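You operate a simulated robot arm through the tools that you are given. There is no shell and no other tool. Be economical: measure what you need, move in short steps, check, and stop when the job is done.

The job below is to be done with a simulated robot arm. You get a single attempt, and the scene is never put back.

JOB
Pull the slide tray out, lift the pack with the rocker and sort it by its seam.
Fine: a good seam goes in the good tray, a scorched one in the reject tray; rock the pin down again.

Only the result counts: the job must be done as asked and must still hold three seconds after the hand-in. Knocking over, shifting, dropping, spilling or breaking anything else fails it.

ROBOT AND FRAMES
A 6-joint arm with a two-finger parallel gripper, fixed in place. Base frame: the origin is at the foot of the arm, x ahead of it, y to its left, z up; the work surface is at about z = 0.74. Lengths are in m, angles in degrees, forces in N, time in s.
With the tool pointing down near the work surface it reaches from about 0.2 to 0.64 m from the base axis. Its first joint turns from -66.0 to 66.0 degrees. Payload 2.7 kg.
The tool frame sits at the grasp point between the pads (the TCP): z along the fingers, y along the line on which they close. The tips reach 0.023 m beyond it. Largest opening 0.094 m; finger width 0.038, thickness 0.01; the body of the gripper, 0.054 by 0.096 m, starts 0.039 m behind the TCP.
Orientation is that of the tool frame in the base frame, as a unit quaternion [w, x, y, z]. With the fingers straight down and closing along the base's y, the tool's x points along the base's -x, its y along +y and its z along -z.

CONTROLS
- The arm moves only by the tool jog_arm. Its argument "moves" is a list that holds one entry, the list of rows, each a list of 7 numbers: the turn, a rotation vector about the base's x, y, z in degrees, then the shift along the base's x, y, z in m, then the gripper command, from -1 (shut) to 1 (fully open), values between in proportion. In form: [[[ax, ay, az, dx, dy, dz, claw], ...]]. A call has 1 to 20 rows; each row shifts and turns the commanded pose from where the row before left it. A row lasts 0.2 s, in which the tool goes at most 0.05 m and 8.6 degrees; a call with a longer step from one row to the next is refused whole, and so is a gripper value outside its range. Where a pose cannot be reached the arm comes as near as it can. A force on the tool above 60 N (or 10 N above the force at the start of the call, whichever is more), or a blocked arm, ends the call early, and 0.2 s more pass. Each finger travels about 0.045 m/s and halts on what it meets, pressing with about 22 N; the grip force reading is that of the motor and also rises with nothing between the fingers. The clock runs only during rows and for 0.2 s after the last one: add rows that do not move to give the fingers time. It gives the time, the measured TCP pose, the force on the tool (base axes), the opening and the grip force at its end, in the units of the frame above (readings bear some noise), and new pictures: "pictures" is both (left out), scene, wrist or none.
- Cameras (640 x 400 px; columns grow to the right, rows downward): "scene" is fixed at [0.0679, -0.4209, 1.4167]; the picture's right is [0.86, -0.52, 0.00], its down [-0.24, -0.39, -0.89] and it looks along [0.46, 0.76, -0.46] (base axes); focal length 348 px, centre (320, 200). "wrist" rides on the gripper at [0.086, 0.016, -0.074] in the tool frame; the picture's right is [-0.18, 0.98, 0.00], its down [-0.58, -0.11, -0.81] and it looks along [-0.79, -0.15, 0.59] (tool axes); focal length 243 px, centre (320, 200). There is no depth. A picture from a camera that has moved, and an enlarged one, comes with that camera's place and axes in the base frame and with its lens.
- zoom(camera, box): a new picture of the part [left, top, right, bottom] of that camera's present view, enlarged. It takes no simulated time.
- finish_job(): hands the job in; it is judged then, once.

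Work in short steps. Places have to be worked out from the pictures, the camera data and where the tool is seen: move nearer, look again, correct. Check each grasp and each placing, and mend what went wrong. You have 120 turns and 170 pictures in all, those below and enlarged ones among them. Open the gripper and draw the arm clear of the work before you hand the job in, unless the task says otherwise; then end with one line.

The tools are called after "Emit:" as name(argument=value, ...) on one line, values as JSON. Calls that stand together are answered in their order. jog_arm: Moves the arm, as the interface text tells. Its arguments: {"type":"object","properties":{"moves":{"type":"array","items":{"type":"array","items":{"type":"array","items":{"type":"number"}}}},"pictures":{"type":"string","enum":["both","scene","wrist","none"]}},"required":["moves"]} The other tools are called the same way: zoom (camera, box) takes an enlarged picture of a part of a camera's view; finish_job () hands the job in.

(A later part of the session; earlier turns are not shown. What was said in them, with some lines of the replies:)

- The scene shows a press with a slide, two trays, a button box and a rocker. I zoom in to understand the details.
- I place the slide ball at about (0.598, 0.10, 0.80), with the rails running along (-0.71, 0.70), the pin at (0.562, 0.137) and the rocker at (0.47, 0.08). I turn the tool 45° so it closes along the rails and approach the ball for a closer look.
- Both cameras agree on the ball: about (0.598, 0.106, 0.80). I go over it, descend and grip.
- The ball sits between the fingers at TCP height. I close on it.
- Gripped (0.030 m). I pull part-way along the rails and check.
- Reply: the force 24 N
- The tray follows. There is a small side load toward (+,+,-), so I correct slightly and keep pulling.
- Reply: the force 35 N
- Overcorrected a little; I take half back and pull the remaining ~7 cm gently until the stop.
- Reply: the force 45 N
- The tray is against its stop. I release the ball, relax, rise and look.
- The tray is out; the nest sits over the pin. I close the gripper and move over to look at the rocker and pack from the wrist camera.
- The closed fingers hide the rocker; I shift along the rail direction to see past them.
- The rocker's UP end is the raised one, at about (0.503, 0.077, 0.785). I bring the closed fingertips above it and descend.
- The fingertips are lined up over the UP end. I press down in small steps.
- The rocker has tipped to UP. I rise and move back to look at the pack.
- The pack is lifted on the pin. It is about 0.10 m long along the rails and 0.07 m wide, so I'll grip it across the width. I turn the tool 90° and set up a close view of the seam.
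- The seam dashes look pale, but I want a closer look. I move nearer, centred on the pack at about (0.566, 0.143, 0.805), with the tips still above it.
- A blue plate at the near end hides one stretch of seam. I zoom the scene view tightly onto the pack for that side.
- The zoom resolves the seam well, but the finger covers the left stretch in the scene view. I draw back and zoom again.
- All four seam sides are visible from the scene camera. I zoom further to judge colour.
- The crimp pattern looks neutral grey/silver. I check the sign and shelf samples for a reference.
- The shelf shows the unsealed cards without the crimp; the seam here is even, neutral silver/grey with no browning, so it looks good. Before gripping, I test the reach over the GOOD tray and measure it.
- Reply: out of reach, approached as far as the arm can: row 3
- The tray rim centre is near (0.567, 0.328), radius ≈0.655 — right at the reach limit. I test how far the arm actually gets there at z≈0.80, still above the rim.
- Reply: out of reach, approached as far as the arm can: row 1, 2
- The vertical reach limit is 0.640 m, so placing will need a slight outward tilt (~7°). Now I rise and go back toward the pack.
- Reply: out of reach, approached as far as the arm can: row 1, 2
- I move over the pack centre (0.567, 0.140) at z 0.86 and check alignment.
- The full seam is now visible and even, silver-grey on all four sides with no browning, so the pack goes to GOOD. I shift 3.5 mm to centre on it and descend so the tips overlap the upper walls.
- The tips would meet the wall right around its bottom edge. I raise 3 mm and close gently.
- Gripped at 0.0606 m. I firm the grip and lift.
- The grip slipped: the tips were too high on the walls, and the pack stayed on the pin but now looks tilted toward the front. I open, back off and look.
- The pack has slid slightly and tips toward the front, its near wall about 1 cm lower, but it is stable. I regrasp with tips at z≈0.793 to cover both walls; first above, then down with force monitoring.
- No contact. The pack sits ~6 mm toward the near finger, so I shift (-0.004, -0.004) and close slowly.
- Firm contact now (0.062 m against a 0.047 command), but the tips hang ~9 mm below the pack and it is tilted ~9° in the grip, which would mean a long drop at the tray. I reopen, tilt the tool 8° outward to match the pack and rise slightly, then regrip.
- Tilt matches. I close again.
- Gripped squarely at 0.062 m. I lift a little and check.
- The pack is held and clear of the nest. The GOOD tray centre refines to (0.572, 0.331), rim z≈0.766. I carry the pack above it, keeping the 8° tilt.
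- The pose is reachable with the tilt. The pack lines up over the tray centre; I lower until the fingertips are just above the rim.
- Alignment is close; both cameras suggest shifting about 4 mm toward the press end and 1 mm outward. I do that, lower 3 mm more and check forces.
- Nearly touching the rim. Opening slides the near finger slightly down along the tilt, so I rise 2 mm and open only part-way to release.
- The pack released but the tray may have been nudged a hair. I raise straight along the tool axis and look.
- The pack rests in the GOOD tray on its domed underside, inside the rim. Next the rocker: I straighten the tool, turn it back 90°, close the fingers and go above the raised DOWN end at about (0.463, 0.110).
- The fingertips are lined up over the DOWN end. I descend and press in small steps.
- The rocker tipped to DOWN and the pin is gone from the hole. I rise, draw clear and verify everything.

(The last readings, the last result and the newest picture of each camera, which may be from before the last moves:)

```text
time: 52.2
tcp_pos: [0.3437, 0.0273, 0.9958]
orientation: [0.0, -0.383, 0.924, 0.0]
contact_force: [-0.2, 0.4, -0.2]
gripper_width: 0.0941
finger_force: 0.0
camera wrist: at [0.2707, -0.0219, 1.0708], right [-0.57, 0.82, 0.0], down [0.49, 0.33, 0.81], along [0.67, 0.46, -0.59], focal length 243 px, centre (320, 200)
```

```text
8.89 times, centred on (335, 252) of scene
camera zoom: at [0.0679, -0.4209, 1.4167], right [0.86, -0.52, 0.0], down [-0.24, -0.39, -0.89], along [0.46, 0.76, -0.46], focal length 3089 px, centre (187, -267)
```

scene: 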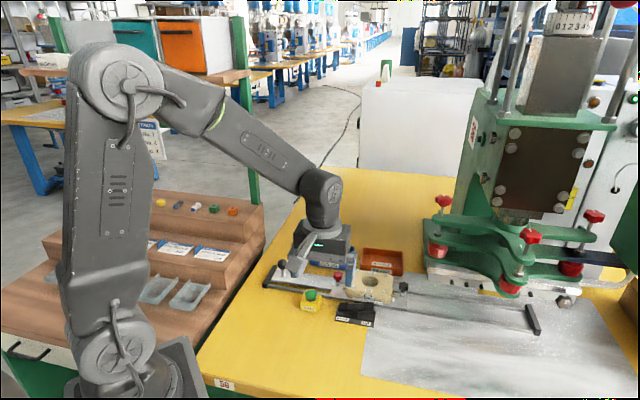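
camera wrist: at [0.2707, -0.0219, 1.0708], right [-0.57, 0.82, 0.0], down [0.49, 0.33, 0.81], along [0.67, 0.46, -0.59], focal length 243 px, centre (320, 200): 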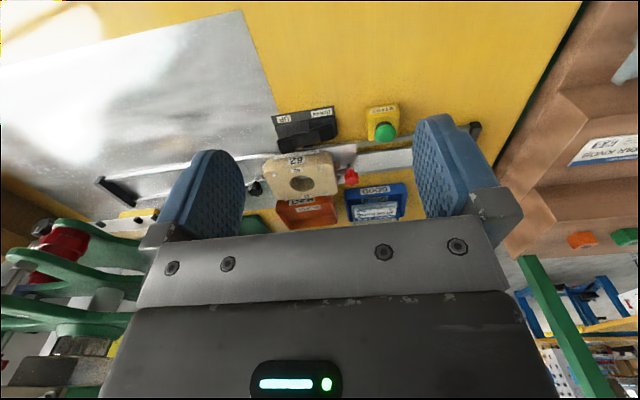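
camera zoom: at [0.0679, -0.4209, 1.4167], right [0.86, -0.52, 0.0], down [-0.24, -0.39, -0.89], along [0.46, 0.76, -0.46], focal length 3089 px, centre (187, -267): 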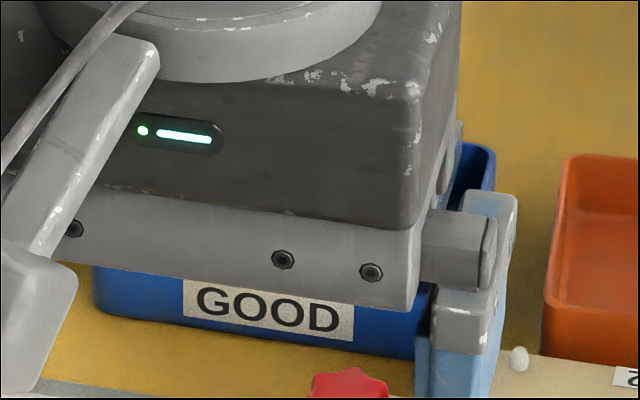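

Pin down, rocker at DOWN. I rise further to see the GOOD tray unobstructed.

Emit:
jog_arm(moves=[[[0, 0, 0, 0, 0.01, 0.045, 1], [0, 0, 0, 0, 0.01, 0.045, 1], [0, 0, 0, 0, 0.01, 0.045, 1], [0, 0, 0, 0, 0, 0, 1], [0, 0, 0, 0, 0, 0, 1]]], pictures="none")

Emit:
zoom(camera="scene", box=[305, 230, 365, 275])

Emit:
zoom(camera="wrist", box=[250, 80, 450, 220])

```text
time: 53.4
tcp_pos: [0.3452, 0.0591, 1.1313]
orientation: [0.001, -0.383, 0.924, -0.001]
contact_force: [0.3, 0.1, 0.4]
gripper_width: 0.0939
finger_force: 0.0
```

```text
8.89 times, centred on (335, 252) of scene
camera zoom: at [0.0679, -0.4209, 1.4167], right [0.86, -0.52, 0.0], down [-0.24, -0.39, -0.89], along [0.46, 0.76, -0.46], focal length 3089 px, centre (187, -267)
```

zoom: 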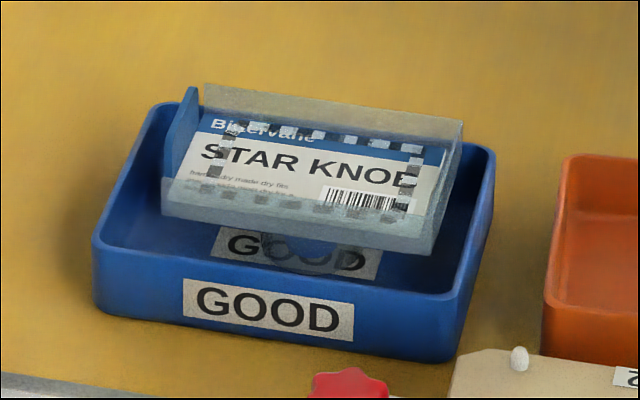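

```text
2.86 times, centred on (350, 150) of wrist
camera zoom: at [0.2721, 0.0084, 1.2048], right [-0.57, 0.82, 0.0], down [0.49, 0.33, 0.81], along [0.67, 0.46, -0.59], focal length 693 px, centre (234, 343)
```

zoom: 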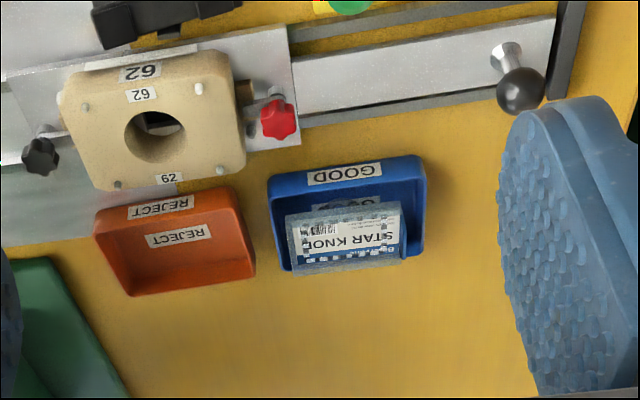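

The pack sits level and inside the GOOD tray. One last close look at seam colour to be sure of the sort.

Emit:
zoom(camera="scene", box=[320, 240, 350, 258])

```text
16.00 times, centred on (335, 249) of scene
camera zoom: at [0.0679, -0.4209, 1.4167], right [0.86, -0.52, 0.0], down [-0.24, -0.39, -0.89], along [0.46, 0.76, -0.46], focal length 5560 px, centre (80, -584)
```

zoom: 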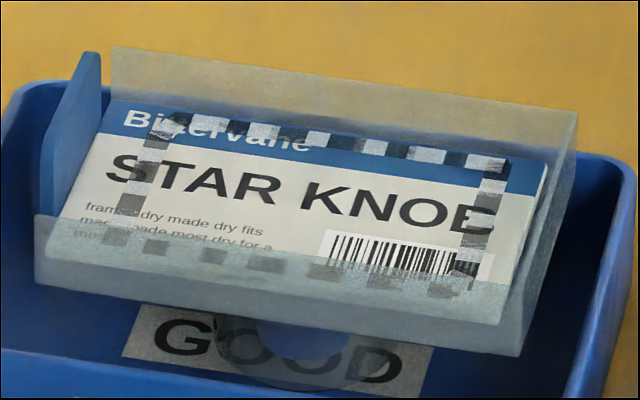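

The seam is a regular neutral silver/grey crimp with no burn marks, so GOOD is right. The pin is down, the tray is out, the pack is stable and the arm is clear and open, so I hand in.

Emit:
finish_job()

```text
The job is handed in.
```

I pulled the slide tray out, lifted the pack with the rocker, put it in the GOOD tray because its seam looked even silver-grey with no burn marks, and rocked the pin back down. The first grip slipped and left the pack tilted on the pin until I regripped it, and the GOOD tray may have shifted up to about 3 mm when I released the pack.
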